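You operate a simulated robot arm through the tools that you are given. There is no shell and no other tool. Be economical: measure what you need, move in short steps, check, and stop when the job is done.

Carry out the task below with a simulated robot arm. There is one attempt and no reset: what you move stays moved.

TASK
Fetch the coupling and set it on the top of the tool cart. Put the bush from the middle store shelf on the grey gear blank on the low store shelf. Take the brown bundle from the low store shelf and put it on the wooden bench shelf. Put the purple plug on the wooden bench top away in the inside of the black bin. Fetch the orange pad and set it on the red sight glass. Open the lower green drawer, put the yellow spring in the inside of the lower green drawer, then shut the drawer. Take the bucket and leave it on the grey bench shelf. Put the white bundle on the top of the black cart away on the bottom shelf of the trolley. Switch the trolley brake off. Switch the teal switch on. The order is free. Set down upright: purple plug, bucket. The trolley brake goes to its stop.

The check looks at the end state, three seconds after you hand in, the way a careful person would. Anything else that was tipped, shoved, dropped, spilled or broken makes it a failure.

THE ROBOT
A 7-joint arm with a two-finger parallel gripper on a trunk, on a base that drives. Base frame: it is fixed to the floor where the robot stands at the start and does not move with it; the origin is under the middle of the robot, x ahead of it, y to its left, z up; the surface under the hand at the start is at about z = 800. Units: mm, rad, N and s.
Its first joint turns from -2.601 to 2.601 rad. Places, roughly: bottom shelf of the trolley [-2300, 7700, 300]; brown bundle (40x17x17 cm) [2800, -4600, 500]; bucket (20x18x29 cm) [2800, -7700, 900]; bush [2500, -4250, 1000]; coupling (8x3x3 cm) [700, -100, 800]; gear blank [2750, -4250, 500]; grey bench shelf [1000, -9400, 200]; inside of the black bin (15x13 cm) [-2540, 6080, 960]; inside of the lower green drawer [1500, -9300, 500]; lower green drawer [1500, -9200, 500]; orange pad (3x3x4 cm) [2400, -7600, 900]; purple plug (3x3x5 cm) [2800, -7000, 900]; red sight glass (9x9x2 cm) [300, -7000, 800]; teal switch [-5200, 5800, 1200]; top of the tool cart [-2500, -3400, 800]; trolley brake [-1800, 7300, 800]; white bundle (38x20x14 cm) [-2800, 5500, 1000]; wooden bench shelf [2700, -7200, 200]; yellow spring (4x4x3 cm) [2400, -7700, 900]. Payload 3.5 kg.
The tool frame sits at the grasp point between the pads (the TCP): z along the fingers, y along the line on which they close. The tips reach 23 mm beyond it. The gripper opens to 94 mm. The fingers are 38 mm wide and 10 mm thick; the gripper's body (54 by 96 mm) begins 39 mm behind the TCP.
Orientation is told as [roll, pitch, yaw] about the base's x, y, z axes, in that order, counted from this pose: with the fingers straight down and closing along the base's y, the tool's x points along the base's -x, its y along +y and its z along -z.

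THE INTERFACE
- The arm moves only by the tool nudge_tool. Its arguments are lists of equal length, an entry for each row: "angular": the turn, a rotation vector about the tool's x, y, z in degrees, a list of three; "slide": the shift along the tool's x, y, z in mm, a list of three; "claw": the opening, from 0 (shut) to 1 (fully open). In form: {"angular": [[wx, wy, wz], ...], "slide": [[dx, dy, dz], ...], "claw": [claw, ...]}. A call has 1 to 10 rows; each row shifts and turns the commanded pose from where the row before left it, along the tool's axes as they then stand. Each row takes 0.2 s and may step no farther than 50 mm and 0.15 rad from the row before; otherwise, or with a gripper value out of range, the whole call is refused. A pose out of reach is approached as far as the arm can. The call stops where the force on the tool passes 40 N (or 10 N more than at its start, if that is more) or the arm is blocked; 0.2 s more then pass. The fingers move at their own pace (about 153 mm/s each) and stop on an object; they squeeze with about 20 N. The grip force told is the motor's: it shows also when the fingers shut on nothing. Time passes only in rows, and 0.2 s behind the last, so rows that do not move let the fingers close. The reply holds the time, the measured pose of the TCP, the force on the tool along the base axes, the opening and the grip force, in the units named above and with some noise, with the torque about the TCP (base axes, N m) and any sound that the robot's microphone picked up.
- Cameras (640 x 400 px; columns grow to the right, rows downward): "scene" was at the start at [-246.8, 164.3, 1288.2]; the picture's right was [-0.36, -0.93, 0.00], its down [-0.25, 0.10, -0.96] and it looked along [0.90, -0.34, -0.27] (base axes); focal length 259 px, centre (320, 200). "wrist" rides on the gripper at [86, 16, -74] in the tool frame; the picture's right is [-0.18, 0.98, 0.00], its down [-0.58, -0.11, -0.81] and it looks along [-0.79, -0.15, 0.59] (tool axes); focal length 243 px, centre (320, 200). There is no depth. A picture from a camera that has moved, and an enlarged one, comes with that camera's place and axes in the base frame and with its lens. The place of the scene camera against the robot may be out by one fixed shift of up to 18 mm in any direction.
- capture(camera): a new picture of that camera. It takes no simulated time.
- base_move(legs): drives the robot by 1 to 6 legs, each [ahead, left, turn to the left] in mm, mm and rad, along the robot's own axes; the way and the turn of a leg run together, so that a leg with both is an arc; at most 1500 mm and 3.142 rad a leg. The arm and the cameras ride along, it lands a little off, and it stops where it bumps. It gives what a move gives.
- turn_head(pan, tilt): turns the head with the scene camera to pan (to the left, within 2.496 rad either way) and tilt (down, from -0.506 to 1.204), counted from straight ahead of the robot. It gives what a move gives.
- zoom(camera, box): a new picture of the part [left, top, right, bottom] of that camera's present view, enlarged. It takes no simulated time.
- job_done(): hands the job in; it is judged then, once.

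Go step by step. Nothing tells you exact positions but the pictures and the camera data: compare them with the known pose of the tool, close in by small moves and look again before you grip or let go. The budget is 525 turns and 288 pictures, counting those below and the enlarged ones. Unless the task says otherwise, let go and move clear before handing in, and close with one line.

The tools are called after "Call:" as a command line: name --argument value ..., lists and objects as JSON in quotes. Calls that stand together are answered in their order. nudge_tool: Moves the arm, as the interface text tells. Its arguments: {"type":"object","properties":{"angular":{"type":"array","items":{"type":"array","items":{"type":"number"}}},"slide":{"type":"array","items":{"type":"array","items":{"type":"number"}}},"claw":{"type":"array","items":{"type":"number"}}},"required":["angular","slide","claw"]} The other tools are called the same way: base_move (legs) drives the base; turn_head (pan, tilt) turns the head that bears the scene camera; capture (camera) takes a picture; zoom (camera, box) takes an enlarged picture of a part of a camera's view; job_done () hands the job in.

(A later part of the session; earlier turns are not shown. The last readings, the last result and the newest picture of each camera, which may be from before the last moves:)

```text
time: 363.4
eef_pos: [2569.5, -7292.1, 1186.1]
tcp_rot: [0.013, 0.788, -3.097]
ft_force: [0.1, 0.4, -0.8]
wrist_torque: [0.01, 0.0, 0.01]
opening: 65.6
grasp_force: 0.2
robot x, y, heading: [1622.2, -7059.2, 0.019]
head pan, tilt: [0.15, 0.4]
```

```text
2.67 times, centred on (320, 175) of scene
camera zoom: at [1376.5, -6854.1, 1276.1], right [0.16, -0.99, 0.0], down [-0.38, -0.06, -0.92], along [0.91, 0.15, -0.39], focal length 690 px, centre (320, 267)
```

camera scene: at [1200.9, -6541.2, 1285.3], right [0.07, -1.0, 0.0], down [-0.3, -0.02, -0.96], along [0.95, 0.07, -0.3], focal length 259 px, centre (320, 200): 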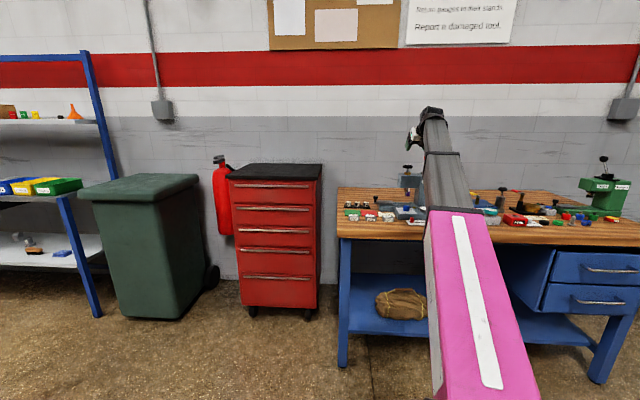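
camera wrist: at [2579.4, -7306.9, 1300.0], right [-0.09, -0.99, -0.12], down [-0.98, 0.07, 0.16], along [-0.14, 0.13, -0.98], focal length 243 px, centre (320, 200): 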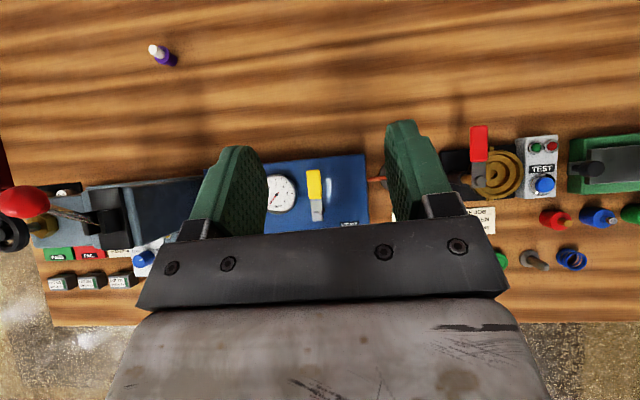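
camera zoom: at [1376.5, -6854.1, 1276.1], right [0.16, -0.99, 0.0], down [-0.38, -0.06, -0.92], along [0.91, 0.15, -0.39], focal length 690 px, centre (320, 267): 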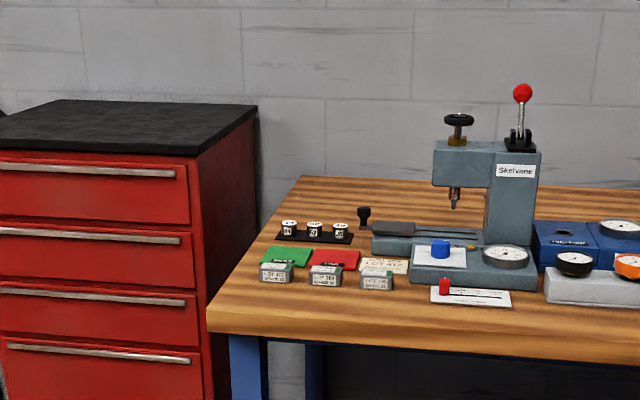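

The plug is upright at [2798,-6979]. I approach diagonally (pointing forward-left) to stay clear of the tester.

Call:
base_move --legs '[[0, -430, 0], [0, 0, 0.68], [132, -111, 0]]'

Call:
capture --camera "wrist"

Call:
turn_head --pan 0.0 --tilt 0.4

Call:
capture --camera "scene"

```text
time: 369.0
eef_pos: [2681.4, -7073.0, 1185.1]
tcp_rot: [0.012, 0.79, -2.41]
ft_force: [-0.2, 0.3, -0.5]
wrist_torque: [0.01, -0.03, 0.01]
opening: 65.6
grasp_force: 0.1
robot x, y, heading: [1802.7, -7495.9, 0.696]
head pan, tilt: [0.15, 0.4]
```

```text
136 pictures are left
camera wrist: at [2697.6, -7079.0, 1300.0], right [0.55, -0.82, -0.12], down [-0.81, -0.57, 0.16], along [-0.2, 0.01, -0.98], focal length 243 px, centre (320, 200)
```

wrist: 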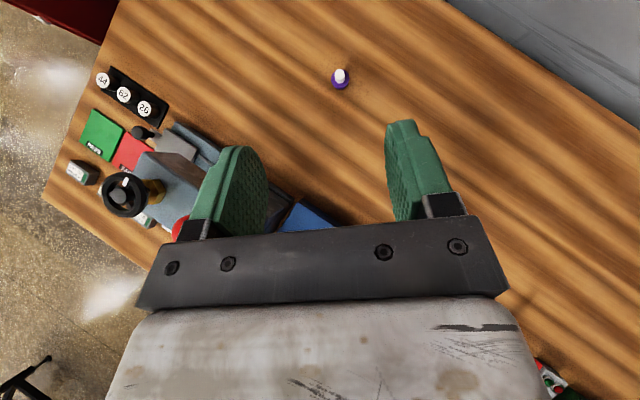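

```text
time: 369.7
eef_pos: [2680.4, -7072.3, 1187.1]
tcp_rot: [0.013, 0.789, -2.409]
ft_force: [0.9, 0.3, 0.2]
wrist_torque: [-0.01, -0.01, -0.02]
opening: 66.1
grasp_force: 0.0
robot x, y, heading: [1801.1, -7497.7, 0.702]
head pan, tilt: [0.0, 0.4]
```

```text
135 pictures are left
camera scene: at [1493.7, -7495.8, 1276.1], right [0.65, -0.76, 0.0], down [-0.3, -0.25, -0.92], along [0.7, 0.59, -0.39], focal length 259 px, centre (320, 200)
```

scene: 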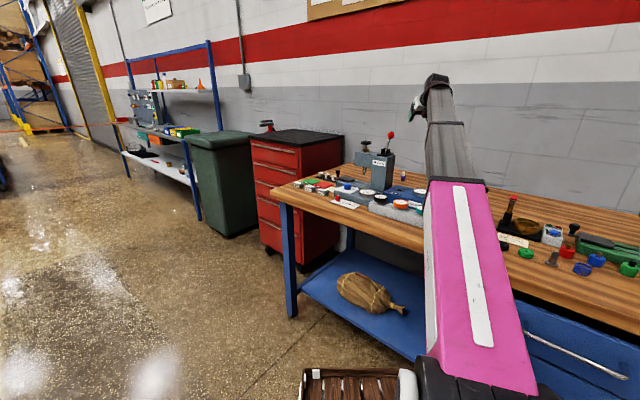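

Plug ≈ [2797,-6985], with the tester's red lever ~100 mm to the hand's left. Descending toward it.

Call:
nudge_tool --angular '[[0, 0, 0], [0, 0, 0], [0, 0, 0], [0, 0, 0], [0, 0, 0], [0, 0, 0], [0, 0, 0]]' --slide '[[-10, 3, 20], [-18, 2, 36], [-20, 2, 41], [-20, 2, 41], [-20, 2, 41], [-20, 2, 41], [-12, 0, 25]]' --claw '[0.6, 0.6, 0.6, 0.6, 0.6, 0.6, 0.6]'

Call:
capture --camera "wrist"

Call:
zoom --camera "scene" --box '[340, 80, 500, 210]'

```text
time: 371.3
eef_pos: [2757.0, -7029.0, 927.9]
tcp_rot: [0.012, 0.789, -2.411]
ft_force: [0.5, -1.2, -0.1]
wrist_torque: [0.0, 0.03, 0.0]
opening: 56.4
grasp_force: 0.1
robot x, y, heading: [1801.4, -7492.9, 0.706]
head pan, tilt: [0.0, 0.4]
```

```text
134 pictures are left
camera wrist: at [2774.1, -7034.8, 1042.7], right [0.55, -0.82, -0.12], down [-0.81, -0.57, 0.16], along [-0.2, 0.01, -0.98], focal length 243 px, centre (320, 200)
```

wrist: 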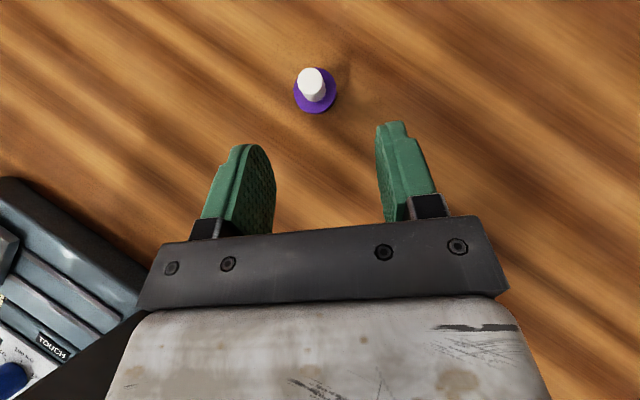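

```text
3.08 times, centred on (420, 145) of scene
camera zoom: at [1493.8, -7495.8, 1276.1], right [0.65, -0.76, 0.0], down [-0.3, -0.25, -0.92], along [0.7, 0.59, -0.39], focal length 796 px, centre (12, 369)
```

zoom: 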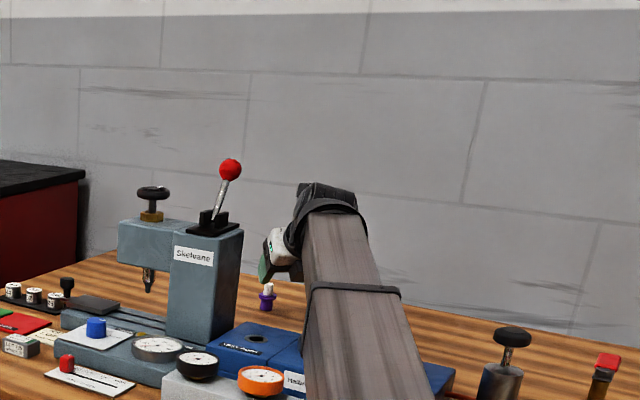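

Call:
nudge_tool --angular '[[0, 0, 0], [0, 0, 0], [0, 0, 0], [0, 0, 0]]' --slide '[[3, -2.5, 20], [3, 0, 25], [0, 0, 20], [0, 0, 14]]' --claw '[0.6, 0.6, 0.6, 0.6]'

Call:
capture --camera "wrist"

```text
time: 372.3
eef_pos: [2800.1, -6984.9, 877.4]
tcp_rot: [0.012, 0.787, -2.41]
ft_force: [0.4, -0.5, -0.5]
wrist_torque: [0.0, 0.0, 0.02]
opening: 56.8
grasp_force: 0.0
robot x, y, heading: [1800.6, -7494.3, 0.702]
head pan, tilt: [0.0, 0.4]
```

```text
132 pictures are left
camera wrist: at [2817.4, -6991.3, 991.7], right [0.55, -0.82, -0.12], down [-0.81, -0.57, 0.16], along [-0.2, 0.01, -0.98], focal length 243 px, centre (320, 200)
```

wrist: 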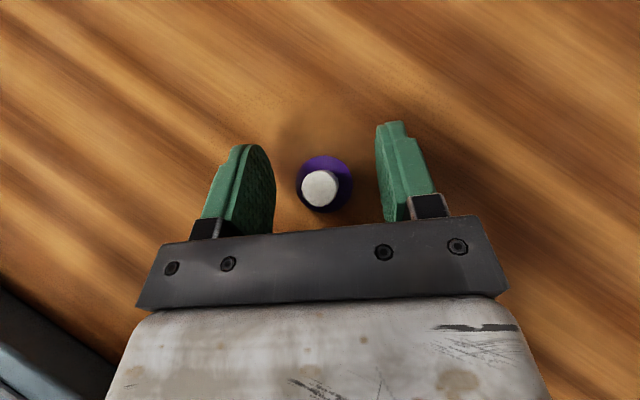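

Call:
nudge_tool --angular '[[0, 0, 0], [0, 0, 0], [0, 0, 0], [0, 0, 0]]' --slide '[[-1, 0, 3], [0, 0, 0], [0, 0, 0], [0, 0, 0]]' --claw '[0.5, 0.05, 0.05, 0.05]'

Call:
nudge_tool --angular '[[0, 0, 0], [0, 0, 0], [0, 0, 0], [0, 0, 0], [0, 0, 0], [0, 0, 0], [0, 0, 0]]' --slide '[[5, 0, -8], [12, 0, -22], [15, 0, -33], [20, 0, -40], [20, 0, -41], [20, 0, -41], [20, 0, -41]]' --claw '[0.05, 0.05, 0.05, 0.05, 0.05, 0.05, 0.05]'

Call:
capture --camera "wrist"

```text
time: 373.3
eef_pos: [2802.1, -6983.6, 875.5]
tcp_rot: [0.011, 0.789, -2.412]
ft_force: [0.1, 0.5, 2.6]
wrist_torque: [-0.01, -0.03, 0.01]
opening: 28.5
grasp_force: 20.0
robot x, y, heading: [1804.5, -7498.3, 0.7]
head pan, tilt: [0.0, 0.4]
```

```text
time: 374.9
eef_pos: [2738.7, -7035.6, 1112.4]
tcp_rot: [0.012, 0.788, -2.409]
ft_force: [-0.7, -0.2, -0.1]
wrist_torque: [0.0, -0.05, 0.05]
opening: 28.4
grasp_force: 19.8
robot x, y, heading: [1799.5, -7495.3, 0.699]
head pan, tilt: [0.0, 0.4]
```

```text
131 pictures are left
camera wrist: at [2755.4, -7042.3, 1226.1], right [0.55, -0.82, -0.12], down [-0.81, -0.57, 0.16], along [-0.2, 0.01, -0.98], focal length 243 px, centre (320, 200)
```

wrist: 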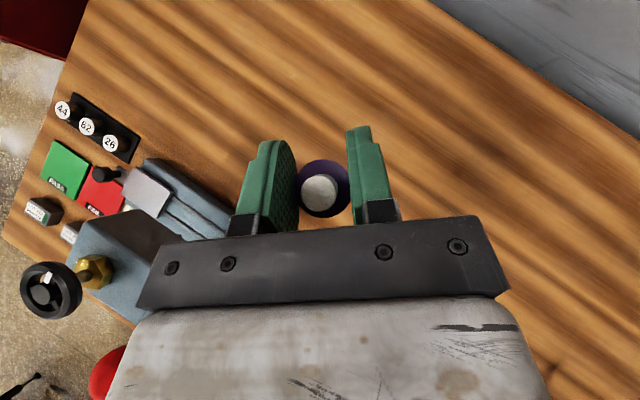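

The plug is held upright (28 mm grip). I back away and start the long drive north to the black bin.

Call:
base_move --legs '[[-600, 0, 0], [0, 0, 0.87], [1200, 0, 0], [1200, 0, 0]]'

Call:
turn_head --pan 0.4 --tilt 0.2

Call:
capture --camera "scene"

```text
time: 392.0
eef_pos: [1629.4, -4467.1, 1111.6]
tcp_rot: [0.012, 0.788, -1.566]
ft_force: [0.4, 0.0, 0.0]
wrist_torque: [0.01, 0.02, 0.01]
opening: 28.6
grasp_force: 20.4
robot x, y, heading: [1347.2, -5473.0, 1.548]
head pan, tilt: [0.0, 0.4]
```

```text
time: 392.9
eef_pos: [1629.4, -4467.5, 1111.3]
tcp_rot: [0.012, 0.791, -1.566]
ft_force: [0.8, 0.0, -0.5]
wrist_torque: [0.06, 0.01, 0.01]
opening: 28.6
grasp_force: 20.4
robot x, y, heading: [1347.2, -5473.0, 1.547]
head pan, tilt: [0.4, 0.201]
```

```text
130 pictures are left
camera scene: at [1112.7, -5702.8, 1294.6], right [0.93, 0.36, 0.0], down [0.07, -0.19, -0.98], along [-0.36, 0.91, -0.2], focal length 259 px, centre (320, 200)
```

scene: 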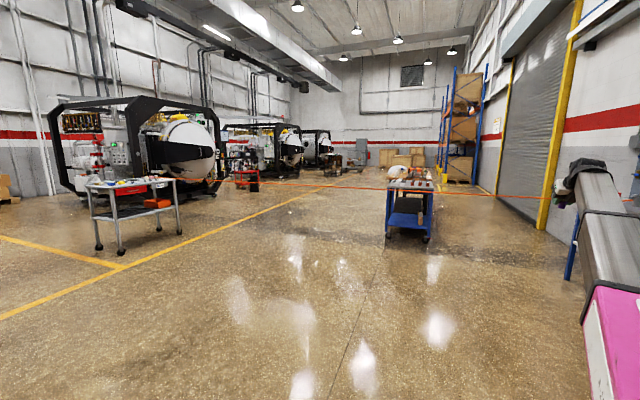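

Call:
base_move --legs '[[0, 0, 0.67], [1250, 0, 0], [1250, 0, 0], [1250, 0, 0], [0, 0, -0.647]]'

Call:
turn_head --pan 0.1 --tilt 0.15

Call:
capture --camera "scene"

```text
time: 414.5
eef_pos: [-715.1, -1508.4, 1112.5]
tcp_rot: [0.013, 0.79, -1.518]
ft_force: [1.0, 0.9, 0.1]
wrist_torque: [-0.01, 0.03, -0.05]
opening: 28.4
grasp_force: 20.1
robot x, y, heading: [-947.7, -2525.4, 1.594]
head pan, tilt: [0.4, 0.201]
```

```text
time: 415.3
eef_pos: [-714.9, -1509.1, 1112.7]
tcp_rot: [0.014, 0.788, -1.519]
ft_force: [0.1, 0.3, -0.7]
wrist_torque: [0.01, 0.0, 0.0]
opening: 28.4
grasp_force: 20.3
robot x, y, heading: [-947.7, -2529.3, 1.594]
head pan, tilt: [0.099, 0.15]
```

```text
129 pictures are left
camera scene: at [-1143.5, -2761.7, 1299.3], right [0.99, 0.12, 0.0], down [0.02, -0.15, -0.99], along [-0.12, 0.98, -0.15], focal length 259 px, centre (320, 200)
```

scene: 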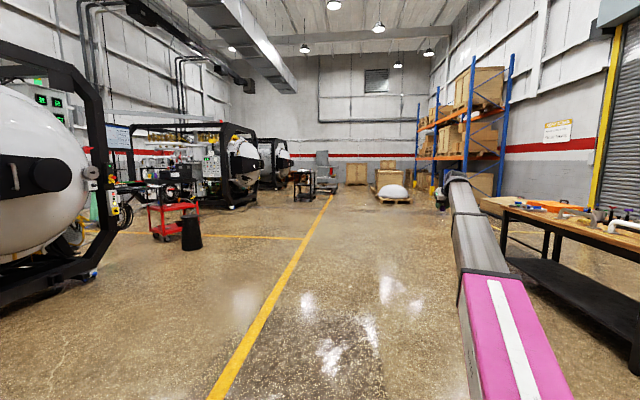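

Call:
base_move --legs '[[1250, 0, 0], [1250, 0, 0], [1250, 0, 0], [1250, 0, 0], [1200, 0, 0]]'

Call:
turn_head --pan 0.35 --tilt 0.2

Call:
capture --camera "scene"

```text
time: 444.9
eef_pos: [-627.4, 4641.2, 1112.0]
tcp_rot: [0.011, 0.788, -1.603]
ft_force: [0.3, -0.2, 0.6]
wrist_torque: [-0.01, 0.02, 0.03]
opening: 28.3
grasp_force: 19.5
robot x, y, heading: [-944.0, 3645.1, 1.509]
head pan, tilt: [0.099, 0.15]
```

```text
time: 445.7
eef_pos: [-626.9, 4641.7, 1111.6]
tcp_rot: [0.013, 0.789, -1.602]
ft_force: [0.6, 0.3, -0.7]
wrist_torque: [0.02, -0.02, -0.03]
opening: 28.4
grasp_force: 20.0
robot x, y, heading: [-943.8, 3648.7, 1.51]
head pan, tilt: [0.351, 0.201]
```

```text
128 pictures are left
camera scene: at [-1182.6, 3425.3, 1294.7], right [0.96, 0.29, 0.0], down [0.06, -0.19, -0.98], along [-0.28, 0.94, -0.2], focal length 259 px, centre (320, 200)
```

scene: 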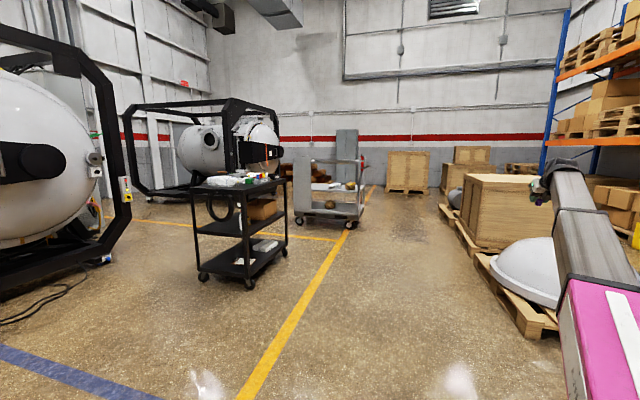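

The black cart (x −3030…−2440, y 5370…6200) holds the bin and bundle; the grey trolley is behind. I drive to its east side and face it.

Call:
base_move --legs '[[0, 0, 0.25], [1130, 0, 0], [1130, 0, 0], [0, 0, 1.38]]'

Call:
turn_head --pan 0.0 --tilt 0.35

Call:
capture --camera "scene"

Call:
capture --camera "wrist"

```text
time: 461.2
eef_pos: [-2385.1, 6144.9, 1112.3]
tcp_rot: [0.013, 0.789, 0.022]
ft_force: [0.1, -0.9, -0.9]
wrist_torque: [0.0, 0.02, 0.0]
opening: 28.5
grasp_force: 20.3
robot x, y, heading: [-1373.6, 5881.2, 3.131]
head pan, tilt: [0.351, 0.201]
```

```text
time: 462.0
eef_pos: [-2384.9, 6144.0, 1110.7]
tcp_rot: [0.013, 0.79, 0.021]
ft_force: [0.3, 1.0, 0.1]
wrist_torque: [-0.01, 0.03, 0.07]
opening: 28.3
grasp_force: 20.0
robot x, y, heading: [-1373.2, 5882.9, 3.135]
head pan, tilt: [0.0, 0.351]
```

```text
127 pictures are left
camera scene: at [-1143.3, 5697.1, 1280.7], right [0.01, 1.0, 0.0], down [0.34, 0.0, -0.94], along [-0.94, 0.01, -0.34], focal length 259 px, centre (320, 200)
```

scene: 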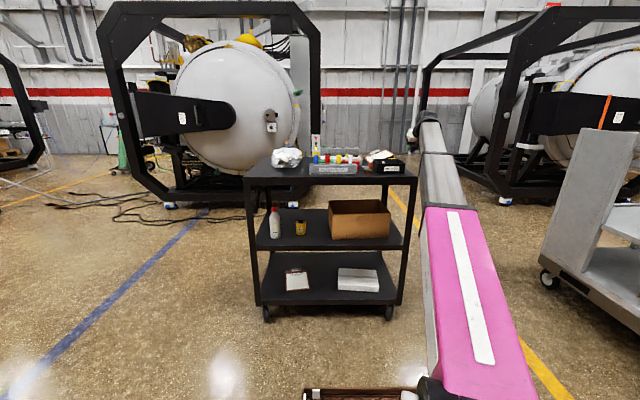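

```text
126 pictures are left
camera wrist: at [-2392.4, 6158.8, 1225.6], right [0.12, 0.99, -0.12], down [0.98, -0.1, 0.16], along [0.14, -0.14, -0.98], focal length 243 px, centre (320, 200)
```

wrist: 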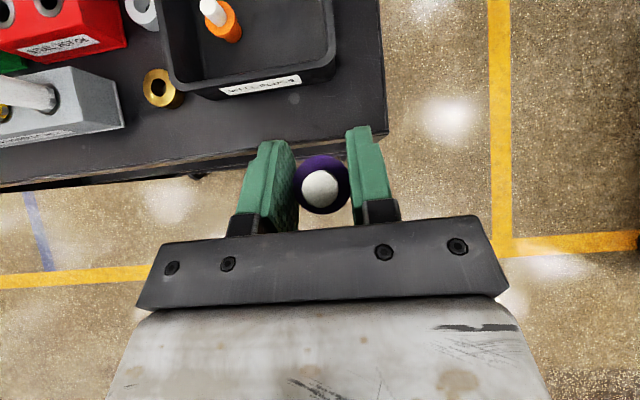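

The bin is the black tray centred ≈[-2545,6070], with an orange plug in its left half. I move over its right half and look down.

Call:
nudge_tool --angular '[[0, 0, 0], [0, 0, 0], [0, 0, 0], [0, 0, 0]]' --slide '[[10, -8, 10], [20, -12, 20], [24, -14, 24], [24, -10, 24]]' --claw '[0.05, 0.05, 0.05, 0.05]'

Call:
capture --camera "wrist"

Call:
zoom --camera "scene" --box '[240, 110, 440, 220]'

```text
time: 463.0
eef_pos: [-2495.6, 6100.5, 1111.6]
tcp_rot: [0.012, 0.791, 0.023]
ft_force: [-0.6, 0.1, 0.2]
wrist_torque: [-0.03, -0.01, -0.01]
opening: 28.5
grasp_force: 20.1
robot x, y, heading: [-1374.9, 5880.2, 3.134]
head pan, tilt: [0.0, 0.351]
```

```text
125 pictures are left
camera wrist: at [-2503.8, 6115.0, 1225.3], right [0.12, 0.99, -0.12], down [0.98, -0.1, 0.16], along [0.14, -0.14, -0.98], focal length 243 px, centre (320, 200)
```

wrist: 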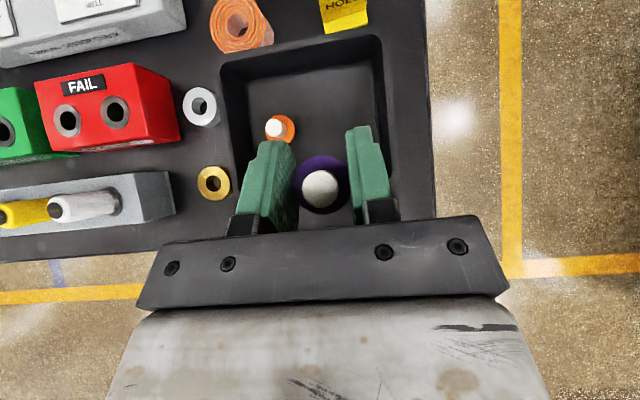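

```text
3.20 times, centred on (340, 165) of scene
camera zoom: at [-1143.3, 5697.2, 1280.6], right [0.01, 1.0, 0.0], down [0.34, 0.0, -0.94], along [-0.94, 0.01, -0.34], focal length 828 px, centre (256, 312)
```

zoom: 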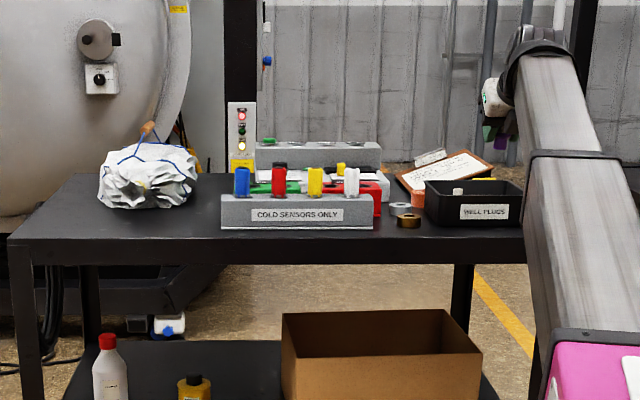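

Bin floor ≈ z 915, interior x −2615…−2485, y 6001…6151. Target for the plug: [-2552,6105]. Lowering most of the way.

Call:
nudge_tool --angular '[[0, 0, 0], [0, 0, 0], [0, 0, 0], [0, 0, 0], [0, 0, 0]]' --slide '[[-6, 2, 14], [-12, 2, 28], [-14, 0, 31], [-14, 0, 30], [-10, 0, 22]]' --claw '[0.05, 0.05, 0.05, 0.05, 0.05]'

Call:
capture --camera "wrist"

Call:
zoom --camera "scene" --box '[340, 110, 440, 180]'

```text
time: 464.2
eef_pos: [-2538.3, 6101.9, 1001.1]
tcp_rot: [0.013, 0.799, 0.02]
ft_force: [14.0, -3.0, 20.9]
wrist_torque: [0.34, -1.22, -0.47]
opening: 28.4
grasp_force: 20.1
robot x, y, heading: [-1369.7, 5883.9, 3.129]
head pan, tilt: [0.0, 0.351]
stopped in row 5: the force on the tool passed its limit at 70 N (the readings are from after the stop); the commanded pose is now the measured one
```

```text
123 pictures are left
camera wrist: at [-2545.6, 6116.8, 1115.4], right [0.12, 0.99, -0.12], down [0.98, -0.1, 0.14], along [0.13, -0.14, -0.98], focal length 243 px, centre (320, 200)
```

wrist: 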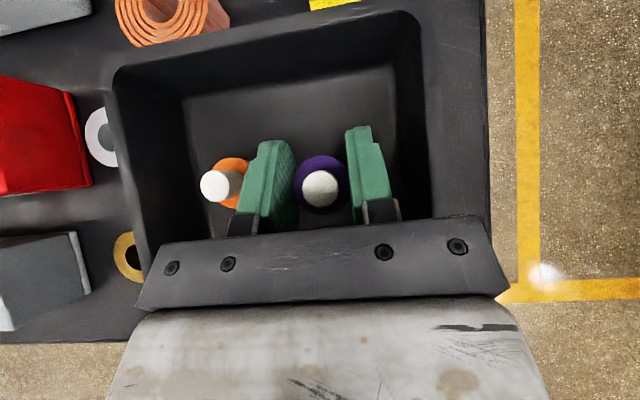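

```text
5.71 times, centred on (390, 145) of scene
camera zoom: at [-1141.9, 5696.9, 1280.4], right [0.01, 1.0, 0.0], down [0.34, 0.0, -0.94], along [-0.94, 0.01, -0.34], focal length 1478 px, centre (-80, 514)
```

zoom: 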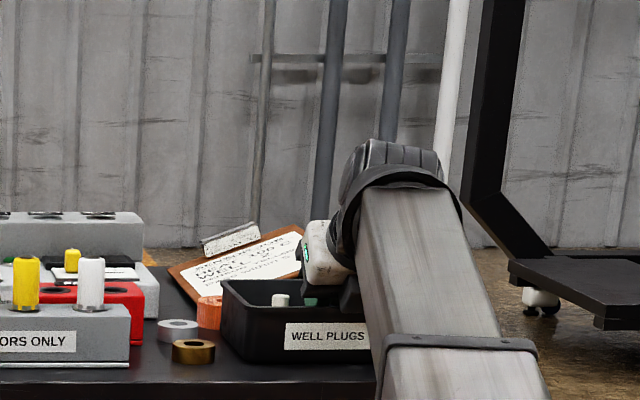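

The palm touched the near rim: the bin is deeper (rim ≈ z 1008, floor ≈ 945). I lift, go 27 mm further in, and check before lowering.

Call:
nudge_tool --angular '[[0, -0.5, 0], [0, 0, 0], [0, 0, 0]]' --slide '[[20, 0, -20], [20, 2, 15], [7, 0, 7]]' --claw '[0.05, 0.05, 0.05]'

Call:
capture --camera "wrist"

```text
time: 465.0
eef_pos: [-2576.3, 6102.5, 1030.8]
tcp_rot: [0.015, 0.787, 0.022]
ft_force: [-0.6, -0.4, -0.7]
wrist_torque: [0.04, -0.01, -0.01]
opening: 28.2
grasp_force: 20.1
robot x, y, heading: [-1378.6, 5879.2, 3.131]
head pan, tilt: [0.0, 0.351]
```

```text
121 pictures are left
camera wrist: at [-2583.5, 6117.8, 1144.9], right [0.12, 0.99, -0.12], down [0.98, -0.1, 0.16], along [0.14, -0.14, -0.98], focal length 243 px, centre (320, 200)
```

wrist: 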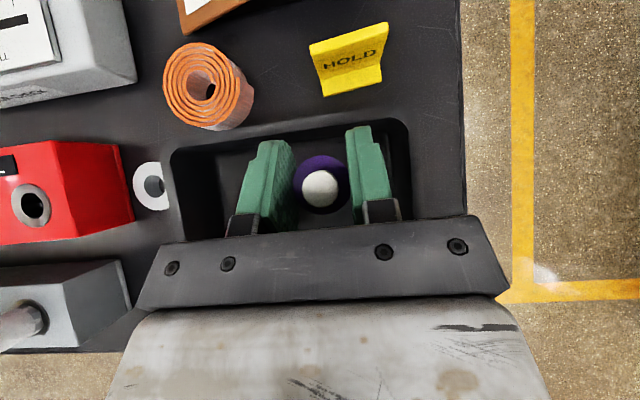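

Interior at rim: x −2597…−2482. I centre the TCP at x≈−2557 and lower slowly.

Call:
nudge_tool --angular '[[0, 0, 0], [0, 0, 0], [0, 0, 0], [0, 0, 0], [0, 0, 0]]' --slide '[[-13.4, 2, -13.4], [-7, 0, 7], [-7, 0, 7], [-6, 0, 6], [-4, 0, 4]]' --claw '[0.05, 0.05, 0.05, 0.05, 0.05]'

Call:
capture --camera "wrist"

```text
time: 466.2
eef_pos: [-2558.0, 6105.5, 997.9]
tcp_rot: [0.012, 0.791, 0.021]
ft_force: [-3.1, 0.3, 13.0]
wrist_torque: [-0.2, -1.0, -0.01]
opening: 28.2
grasp_force: 20.1
robot x, y, heading: [-1375.4, 5882.8, 3.136]
head pan, tilt: [0.0, 0.351]
```

```text
120 pictures are left
camera wrist: at [-2565.5, 6120.3, 1111.7], right [0.12, 0.99, -0.12], down [0.98, -0.1, 0.15], along [0.14, -0.14, -0.98], focal length 243 px, centre (320, 200)
```

wrist: 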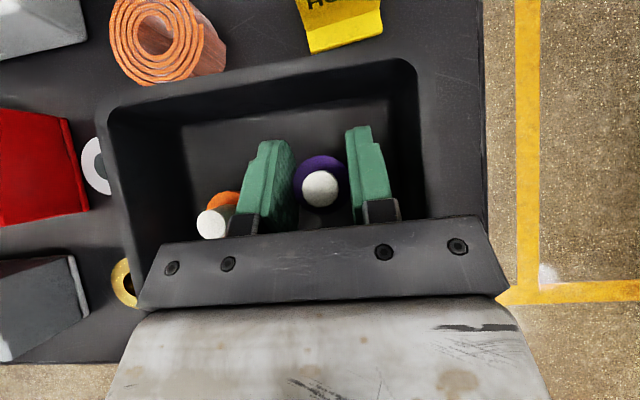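

Call:
zoom --camera "wrist" --box '[180, 90, 420, 240]'

Call:
zoom --camera "scene" --box '[370, 110, 430, 180]'

```text
2.67 times, centred on (300, 165) of wrist
camera zoom: at [-2565.5, 6120.3, 1111.7], right [0.12, 0.99, -0.12], down [0.98, -0.1, 0.15], along [0.14, -0.14, -0.98], focal length 647 px, centre (373, 293)
```

zoom: 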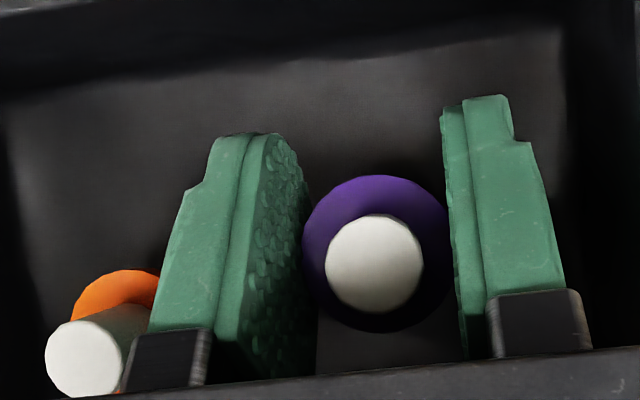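

```text
5.71 times, centred on (400, 145) of scene
camera zoom: at [-1142.9, 5697.1, 1280.6], right [0.01, 1.0, 0.0], down [0.34, 0.0, -0.94], along [-0.94, 0.01, -0.34], focal length 1478 px, centre (-137, 514)
```

zoom: 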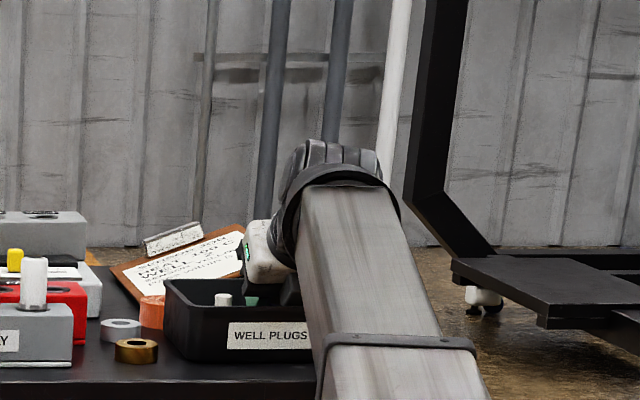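

The plug's base is still ~15–18 mm above the bin floor because the palm meets the near rim. I tilt the hand 12° steeper so it can go lower; the plug will settle upright from a touching edge.

Call:
nudge_tool --angular '[[0, 0, 0], [0, -6, 0], [0, -6, 0], [0, 0, 0]]' --slide '[[7, 0, -7], [0, 0, 0], [0, 0, 0], [0, 0, 0]]' --claw '[0.05, 0.05, 0.05, 0.05]'

Call:
nudge_tool --angular '[[0, 0, 0], [0, 0, 0], [0, 0, 0], [0, 0, 0], [0, 0, 0]]' --slide '[[-2.2, 0, 3.4], [-2.2, 0, 3.4], [-2.2, 0, 3.4], [-2.2, 0, 3.4], [0, 0, 0]]' --claw '[0.05, 0.05, 0.05, 0.05, 0.05]'

Call:
zoom --camera "wrist" --box '[180, 90, 420, 240]'

```text
time: 467.2
eef_pos: [-2556.7, 6105.2, 1005.1]
tcp_rot: [0.01, 0.578, 0.019]
ft_force: [-0.4, 0.5, -0.6]
wrist_torque: [0.05, -0.01, 0.02]
opening: 28.5
grasp_force: 20.6
robot x, y, heading: [-1377.1, 5882.4, 3.13]
head pan, tilt: [0.0, 0.351]
```

```text
time: 468.4
eef_pos: [-2556.3, 6106.5, 990.3]
tcp_rot: [0.01, 0.582, 0.017]
ft_force: [-0.1, 1.0, -0.1]
wrist_torque: [0.02, -0.04, 0.0]
opening: 28.2
grasp_force: 19.9
robot x, y, heading: [-1374.9, 5883.2, 3.133]
head pan, tilt: [0.0, 0.351]
```

```text
2.67 times, centred on (300, 165) of wrist
camera zoom: at [-2588.4, 6121.1, 1100.3], right [0.14, 0.99, -0.09], down [0.93, -0.1, 0.36], along [0.34, -0.14, -0.93], focal length 647 px, centre (373, 293)
```

zoom: 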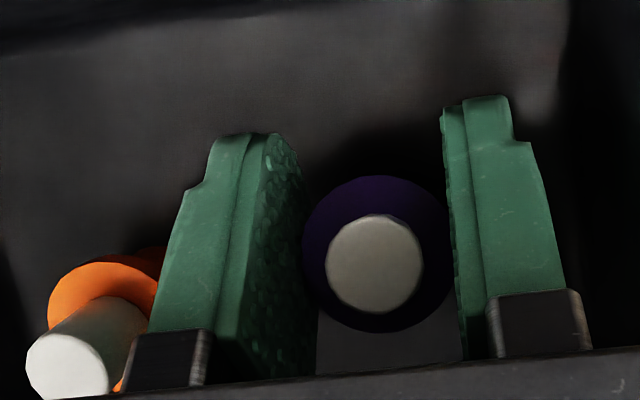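

Call:
nudge_tool --angular '[[0, 0, 0], [0, 0, 0], [0, 0, 0], [0, 0, 0]]' --slide '[[-1.1, 0, 1.7], [-1.1, 0, 1.7], [-1.1, 0, 1.7], [0, 0, 0]]' --claw '[0.05, 0.05, 0.05, 0.05]'

Call:
nudge_tool --angular '[[0, 0, 0], [0, 0, 0], [0, 0, 0], [0, 0, 0]]' --slide '[[-1.1, 0, 1.7], [-1.1, 0, 1.7], [-1.1, 0, 1.7], [0, 0, 0]]' --claw '[0.05, 0.05, 0.05, 0.05]'

```text
time: 469.4
eef_pos: [-2555.2, 6105.6, 985.9]
tcp_rot: [0.015, 0.58, 0.019]
ft_force: [-4.3, 0.4, 29.4]
wrist_torque: [0.74, -0.76, 0.26]
opening: 28.3
grasp_force: 20.1
robot x, y, heading: [-1374.2, 5879.1, 3.132]
head pan, tilt: [0.0, 0.351]
```

```text
time: 469.8
eef_pos: [-2556.9, 6106.2, 986.4]
tcp_rot: [0.014, 0.585, 0.02]
ft_force: [1.7, -0.6, 9.9]
wrist_torque: [0.17, -0.12, -0.09]
opening: 28.1
grasp_force: 19.8
robot x, y, heading: [-1374.0, 5880.6, 3.136]
head pan, tilt: [0.0, 0.351]
stopped in row 1: the force on the tool passed its limit at 42 N (the readings are from after the stop); the commanded pose is now the measured one
```

Contact now includes the plug on the floor (gap at most a few mm). I open gently and look.

Call:
nudge_tool --angular '[[0, 0, 0], [0, 0, 0], [0, 0, 0], [0, 0, 0], [0, 0, 0]]' --slide '[[0, 0, 0], [0, 0, 0], [0, 0, 0], [0, 0, 0], [0, 0, 0]]' --claw '[0.32, 0.34, 0.38, 0.42, 0.42]'

Call:
zoom --camera "wrist" --box '[180, 90, 420, 240]'

```text
time: 471.0
eef_pos: [-2556.0, 6106.3, 987.0]
tcp_rot: [0.018, 0.583, 0.021]
ft_force: [0.5, -1.5, 21.2]
wrist_torque: [0.94, -0.95, -0.02]
opening: 39.4
grasp_force: 0.1
robot x, y, heading: [-1376.0, 5881.9, 3.133]
head pan, tilt: [0.0, 0.351]
```

```text
2.67 times, centred on (300, 165) of wrist
camera zoom: at [-2587.8, 6120.3, 1096.6], right [0.14, 0.99, -0.09], down [0.93, -0.1, 0.35], along [0.34, -0.13, -0.93], focal length 647 px, centre (373, 293)
```

zoom: 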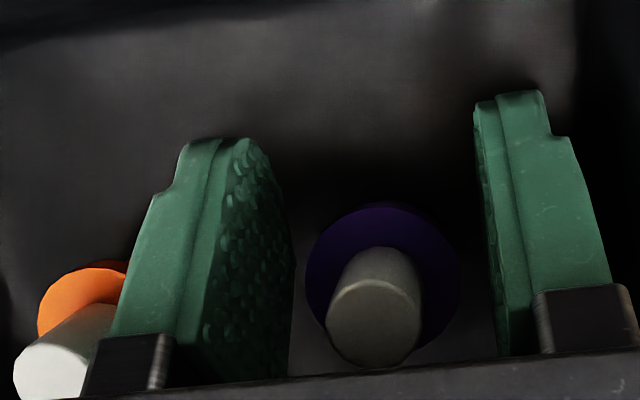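

The plug stands upright in the bin. Lifting straight up and out.

Call:
nudge_tool --angular '[[0, 0, 0], [0, 0, 0], [0, 0, 0], [0, 0, 0], [0, 0, 0]]' --slide '[[5.5, 0, -8.4], [11, 0, -16.7], [16, 0, -25], [22, 0, -33], [22, 0, -33]]' --claw '[0.42, 0.42, 0.42, 0.42, 0.42]'

Call:
capture --camera "wrist"

```text
time: 472.2
eef_pos: [-2559.1, 6101.8, 1123.1]
tcp_rot: [0.014, 0.58, 0.021]
ft_force: [-0.5, -1.3, -0.7]
wrist_torque: [-0.04, -0.01, -0.05]
opening: 39.6
grasp_force: 0.1
robot x, y, heading: [-1374.0, 5881.7, 3.133]
head pan, tilt: [0.0, 0.351]
```

```text
115 pictures are left
camera wrist: at [-2590.2, 6117.0, 1233.7], right [0.14, 0.99, -0.09], down [0.93, -0.1, 0.35], along [0.34, -0.13, -0.93], focal length 243 px, centre (320, 200)
```

wrist: 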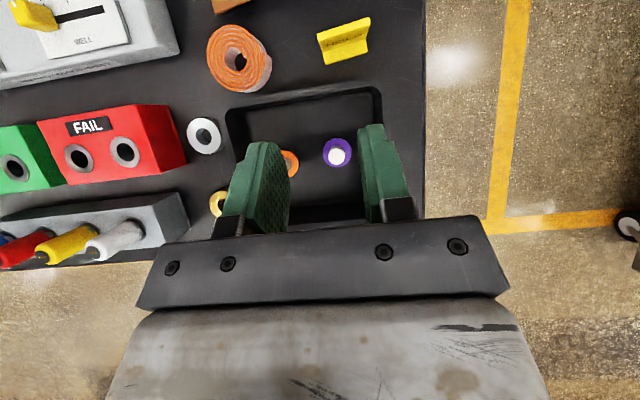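

The purple plug stands upright in the bin. Next the white bundle; I zoom in on its handle.

Call:
base_move --legs '[[-350, 0, 0], [0, 300, 0]]'

Call:
turn_head --pan 0.15 --tilt 0.3

Call:
capture --camera "scene"

Call:
zoom --camera "scene" --box '[260, 130, 420, 230]'

```text
time: 476.1
eef_pos: [-2207.5, 5801.9, 1123.3]
tcp_rot: [0.012, 0.582, 0.017]
ft_force: [0.9, 0.3, 0.5]
wrist_torque: [0.01, -0.01, 0.0]
opening: 39.1
grasp_force: 0.0
robot x, y, heading: [-1026.1, 5574.1, 3.124]
head pan, tilt: [0.0, 0.351]
```

```text
time: 476.8
eef_pos: [-2208.0, 5802.1, 1124.7]
tcp_rot: [0.013, 0.58, 0.014]
ft_force: [0.0, 0.0, 0.4]
wrist_torque: [0.0, 0.01, -0.03]
opening: 39.5
grasp_force: 0.0
robot x, y, heading: [-1026.4, 5574.0, 3.128]
head pan, tilt: [0.15, 0.3]
```

```text
114 pictures are left
camera scene: at [-793.7, 5374.6, 1285.3], right [-0.14, 0.99, 0.0], down [0.29, 0.04, -0.96], along [-0.95, -0.13, -0.3], focal length 259 px, centre (320, 200)
```

scene: 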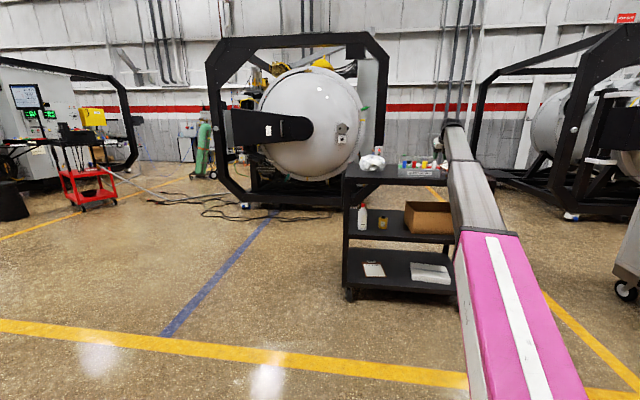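

```text
4.00 times, centred on (340, 180) of scene
camera zoom: at [-793.7, 5374.6, 1285.3], right [-0.14, 0.99, 0.0], down [0.29, 0.04, -0.96], along [-0.95, -0.13, -0.3], focal length 1035 px, centre (240, 280)
```

zoom: 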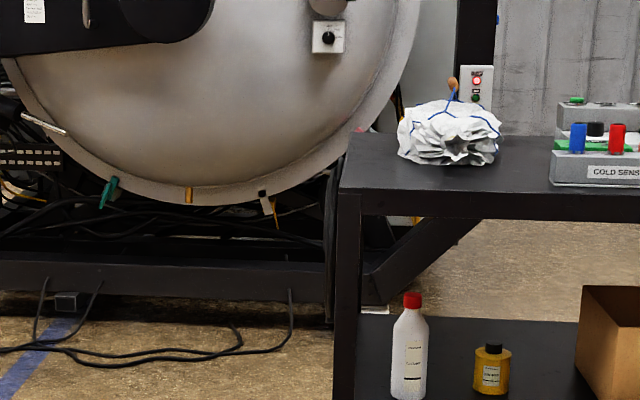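

The bundle's handle bar runs along x (seen end-on). Before gripping I look at the trolley to plan the placing.

Call:
turn_head --pan -0.95 --tilt 0.35

Call:
capture --camera "scene"

```text
time: 478.1
eef_pos: [-2207.1, 5801.9, 1123.8]
tcp_rot: [0.013, 0.582, 0.017]
ft_force: [0.1, 0.9, -0.6]
wrist_torque: [0.02, -0.02, -0.01]
opening: 39.3
grasp_force: 0.1
robot x, y, heading: [-1026.0, 5575.5, 3.125]
head pan, tilt: [-0.949, 0.351]
```

```text
112 pictures are left
camera scene: at [-754.4, 5463.7, 1280.6], right [0.82, 0.57, 0.0], down [0.2, -0.28, -0.94], along [-0.54, 0.77, -0.34], focal length 259 px, centre (320, 200)
```

scene: 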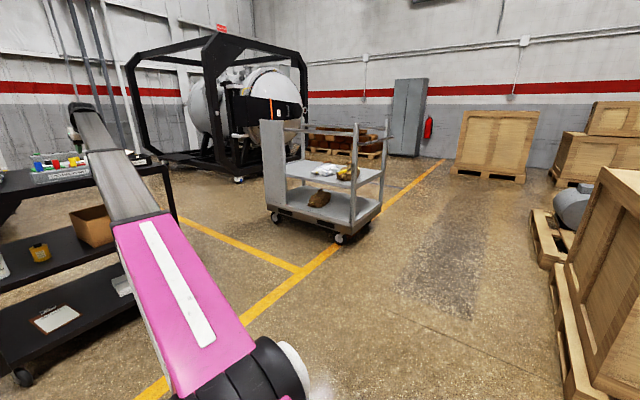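

Call:
zoom --camera "scene" --box '[250, 110, 410, 250]'

```text
2.86 times, centred on (330, 180) of scene
camera zoom: at [-754.4, 5463.7, 1280.6], right [0.82, 0.57, 0.0], down [0.2, -0.28, -0.94], along [-0.54, 0.77, -0.34], focal length 739 px, centre (291, 257)
```

zoom: 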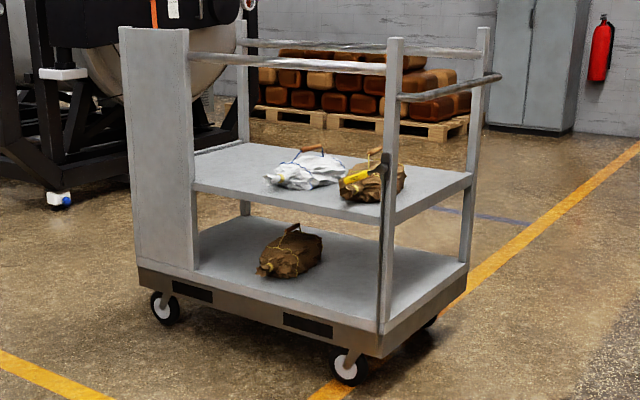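

The trolley stands at x −2800…−1830, y 7400…8000, with a brown bundle mid bottom shelf; its east end is open, so the white bundle can go in there lengthwise along y. I'll pick the bundle from the cart's south side, so I drive there.

Call:
base_move --legs '[[0, 0, 0.94], [860, 0, 0], [860, 0, 0], [0, 0, -2.5]]'

Call:
nudge_tool --angular '[[0, 4, 0], [0, 8, 0], [0, 8, 0], [0, 8, 0], [0, 8, 0], [0, 3, 0], [0, 0, -5], [0, 0, -8], [0, 0, -8], [0, 0, -8]]' --slide '[[0, 0, 0], [0, 0, 0], [0, 0, 0], [0, 0, 0], [0, 0, 0], [0, 0, 0], [0, 0, 0], [0, 0, 0], [0, 0, 0], [0, 0, 0]]' --claw '[0.5, 0.5, 0.5, 0.5, 0.5, 0.5, 0.5, 0.5, 0.5, 0.5]'

Call:
nudge_tool --angular '[[0, 0, -8], [0, 0, -8], [0, 0, -8], [0, 0, -8], [0, 0, -8], [0, 0, -8], [0, 0, -8], [0, 0, -5]]' --slide '[[0, 0, 0], [0, 0, 0], [0, 0, 0], [0, 0, 0], [0, 0, 0], [0, 0, 0], [0, 0, 0], [0, 0, 0]]' --claw '[0.5, 0.5, 0.5, 0.5, 0.5, 0.5, 0.5, 0.5]'

Call:
turn_head --pan 0.3 --tilt 0.3

Call:
capture --camera "scene"

```text
time: 495.4
eef_pos: [-1746.5, 5353.5, 1124.4]
tcp_rot: [0.013, 0.583, -1.591]
ft_force: [-0.6, -0.3, 0.5]
wrist_torque: [-0.04, -0.01, 0.04]
opening: 39.4
grasp_force: 0.1
robot x, y, heading: [-2019.0, 4180.4, 1.523]
head pan, tilt: [-0.949, 0.351]
```

```text
time: 497.6
eef_pos: [-1745.6, 5353.0, 1125.5]
tcp_rot: [1.0, 0.974, -0.518]
ft_force: [-0.7, 0.2, 0.1]
wrist_torque: [0.01, -0.01, -0.01]
opening: 46.7
grasp_force: 0.1
robot x, y, heading: [-2013.0, 4176.5, 1.516]
head pan, tilt: [-0.949, 0.351]
```

```text
time: 499.4
eef_pos: [-1745.1, 5354.5, 1123.4]
tcp_rot: [1.263, -0.014, -0.029]
ft_force: [0.4, -0.6, 0.5]
wrist_torque: [0.01, 0.01, 0.0]
opening: 47.2
grasp_force: 0.1
robot x, y, heading: [-2016.5, 4176.4, 1.519]
head pan, tilt: [-0.949, 0.351]
```

```text
time: 500.8
eef_pos: [-1745.9, 5354.5, 1122.7]
tcp_rot: [1.263, -0.012, -0.03]
ft_force: [0.2, 0.4, 0.2]
wrist_torque: [0.01, 0.0, -0.01]
opening: 47.2
grasp_force: 0.1
robot x, y, heading: [-2017.3, 4182.3, 1.522]
head pan, tilt: [0.3, 0.3]
```

```text
110 pictures are left
camera scene: at [-2249.8, 3956.9, 1285.4], right [0.97, 0.25, 0.0], down [0.07, -0.29, -0.96], along [-0.24, 0.93, -0.3], focal length 259 px, centre (320, 200)
```

scene: 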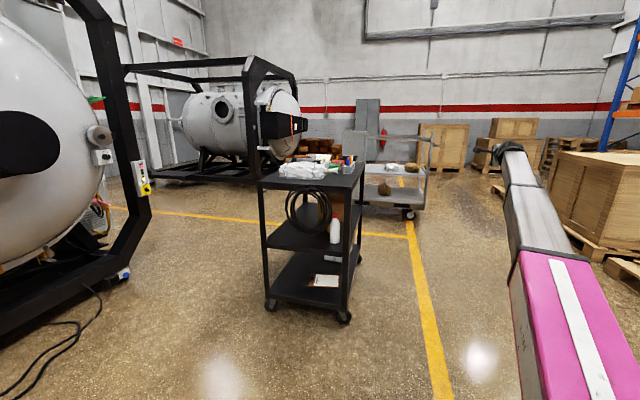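

Call:
zoom --camera "scene" --box '[250, 130, 390, 220]'

```text
4.44 times, centred on (320, 175) of scene
camera zoom: at [-2249.8, 3956.9, 1285.4], right [0.97, 0.25, 0.0], down [0.07, -0.29, -0.96], along [-0.24, 0.93, -0.3], focal length 1150 px, centre (320, 311)
```

zoom: 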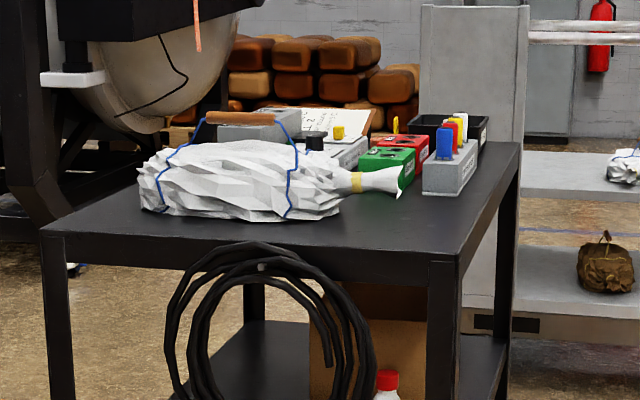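

Bar ≈ [-2763,5499,1070]. I strafe left to line up with it.

Call:
base_move --legs '[[0, 0, 0.049], [0, 960, 0]]'

Call:
turn_head --pan -0.05 --tilt 0.25

Call:
zoom --camera "scene" --box '[300, 120, 460, 220]'

Call:
capture --camera "wrist"

```text
time: 506.2
eef_pos: [-2789.6, 5361.6, 1123.9]
tcp_rot: [1.263, -0.013, 0.041]
ft_force: [-0.2, -0.5, -0.3]
wrist_torque: [0.03, -0.01, 0.0]
opening: 46.9
grasp_force: 0.1
robot x, y, heading: [-2975.5, 4167.0, 1.594]
head pan, tilt: [0.3, 0.3]
```

```text
time: 507.0
eef_pos: [-2788.5, 5360.8, 1125.2]
tcp_rot: [1.263, -0.012, 0.042]
ft_force: [-0.7, -0.3, 1.0]
wrist_torque: [0.01, 0.01, -0.03]
opening: 47.0
grasp_force: 0.1
robot x, y, heading: [-2975.5, 4171.3, 1.592]
head pan, tilt: [-0.051, 0.25]
```

```text
4.00 times, centred on (380, 170) of scene
camera zoom: at [-3159.0, 3937.3, 1290.1], right [1.0, -0.03, 0.0], down [-0.01, -0.25, -0.97], along [0.03, 0.97, -0.25], focal length 1035 px, centre (80, 320)
```

zoom: 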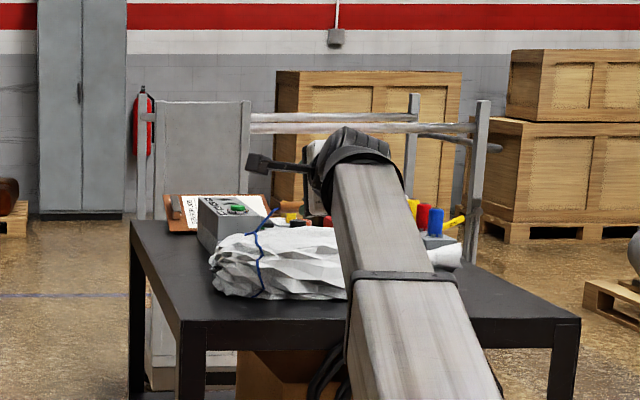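

```text
107 pictures are left
camera wrist: at [-2872.3, 5291.2, 1160.4], right [0.16, 0.31, 0.94], down [0.61, -0.78, 0.15], along [0.77, 0.55, -0.31], focal length 243 px, centre (320, 200)
```

wrist: 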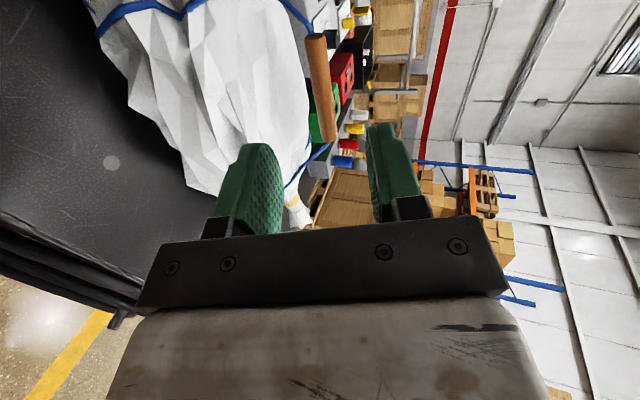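

Bar centre ≈ [-2751,5499,1075]. Shifting right 37 mm and advancing.

Call:
nudge_tool --angular '[[0, 0, 0], [0, 0, 0], [0, 0, 0], [0, 0, 0]]' --slide '[[-17, -3, 10], [-20, -3, 20], [0, 0, 25], [0, 0, 25]]' --claw '[0.45, 0.45, 0.45, 0.45]'

Call:
capture --camera "wrist"

```text
time: 508.0
eef_pos: [-2753.3, 5437.9, 1094.4]
tcp_rot: [1.263, -0.012, 0.041]
ft_force: [0.3, 0.2, 0.4]
wrist_torque: [-0.01, -0.01, 0.04]
opening: 42.4
grasp_force: 0.0
robot x, y, heading: [-2976.1, 4171.2, 1.588]
head pan, tilt: [-0.051, 0.25]
```

```text
106 pictures are left
camera wrist: at [-2836.8, 5367.4, 1131.2], right [0.16, 0.3, 0.94], down [0.61, -0.78, 0.15], along [0.77, 0.55, -0.31], focal length 243 px, centre (320, 200)
```

wrist: 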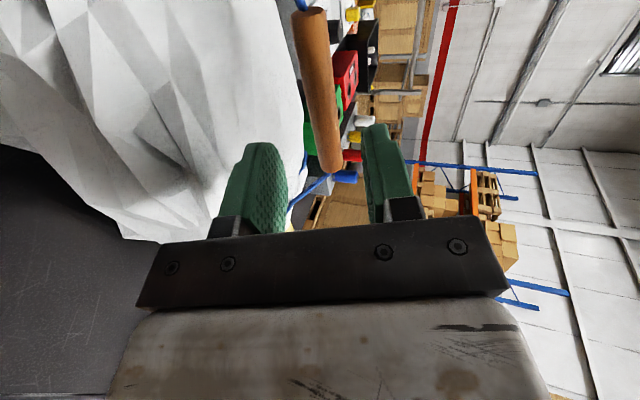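

Call:
nudge_tool --angular '[[0, 0, 0]]' --slide '[[0, -14, 5]]' --claw '[0.48]'

Call:
base_move --legs '[[50, 0, 0]]'

Call:
zoom --camera "wrist" --box '[200, 50, 440, 220]'

```text
time: 508.4
eef_pos: [-2754.0, 5437.5, 1078.7]
tcp_rot: [1.262, -0.013, 0.042]
ft_force: [-0.3, 0.0, 0.3]
wrist_torque: [0.04, 0.02, -0.01]
opening: 44.8
grasp_force: 0.1
robot x, y, heading: [-2976.7, 4170.3, 1.595]
head pan, tilt: [-0.051, 0.25]
```

```text
time: 509.3
eef_pos: [-2753.9, 5487.6, 1078.7]
tcp_rot: [1.261, -0.012, 0.042]
ft_force: [1.2, -0.1, -0.4]
wrist_torque: [0.02, 0.02, -0.02]
opening: 45.1
grasp_force: 0.0
robot x, y, heading: [-2976.5, 4217.2, 1.594]
head pan, tilt: [-0.051, 0.25]
```

```text
2.35 times, centred on (320, 135) of wrist
camera zoom: at [-2838.1, 5417.2, 1115.6], right [0.16, 0.3, 0.94], down [0.61, -0.78, 0.15], along [0.77, 0.55, -0.31], focal length 571 px, centre (320, 353)
```

zoom: 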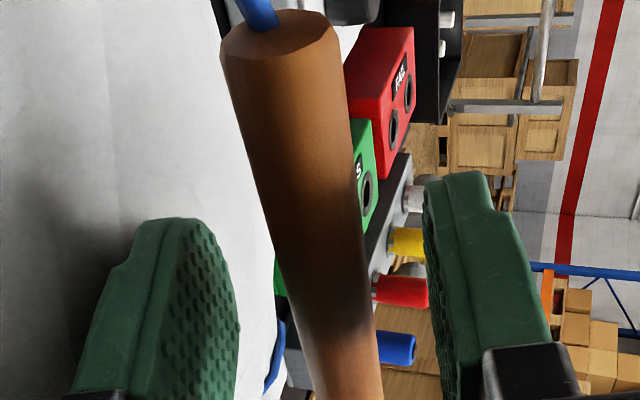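

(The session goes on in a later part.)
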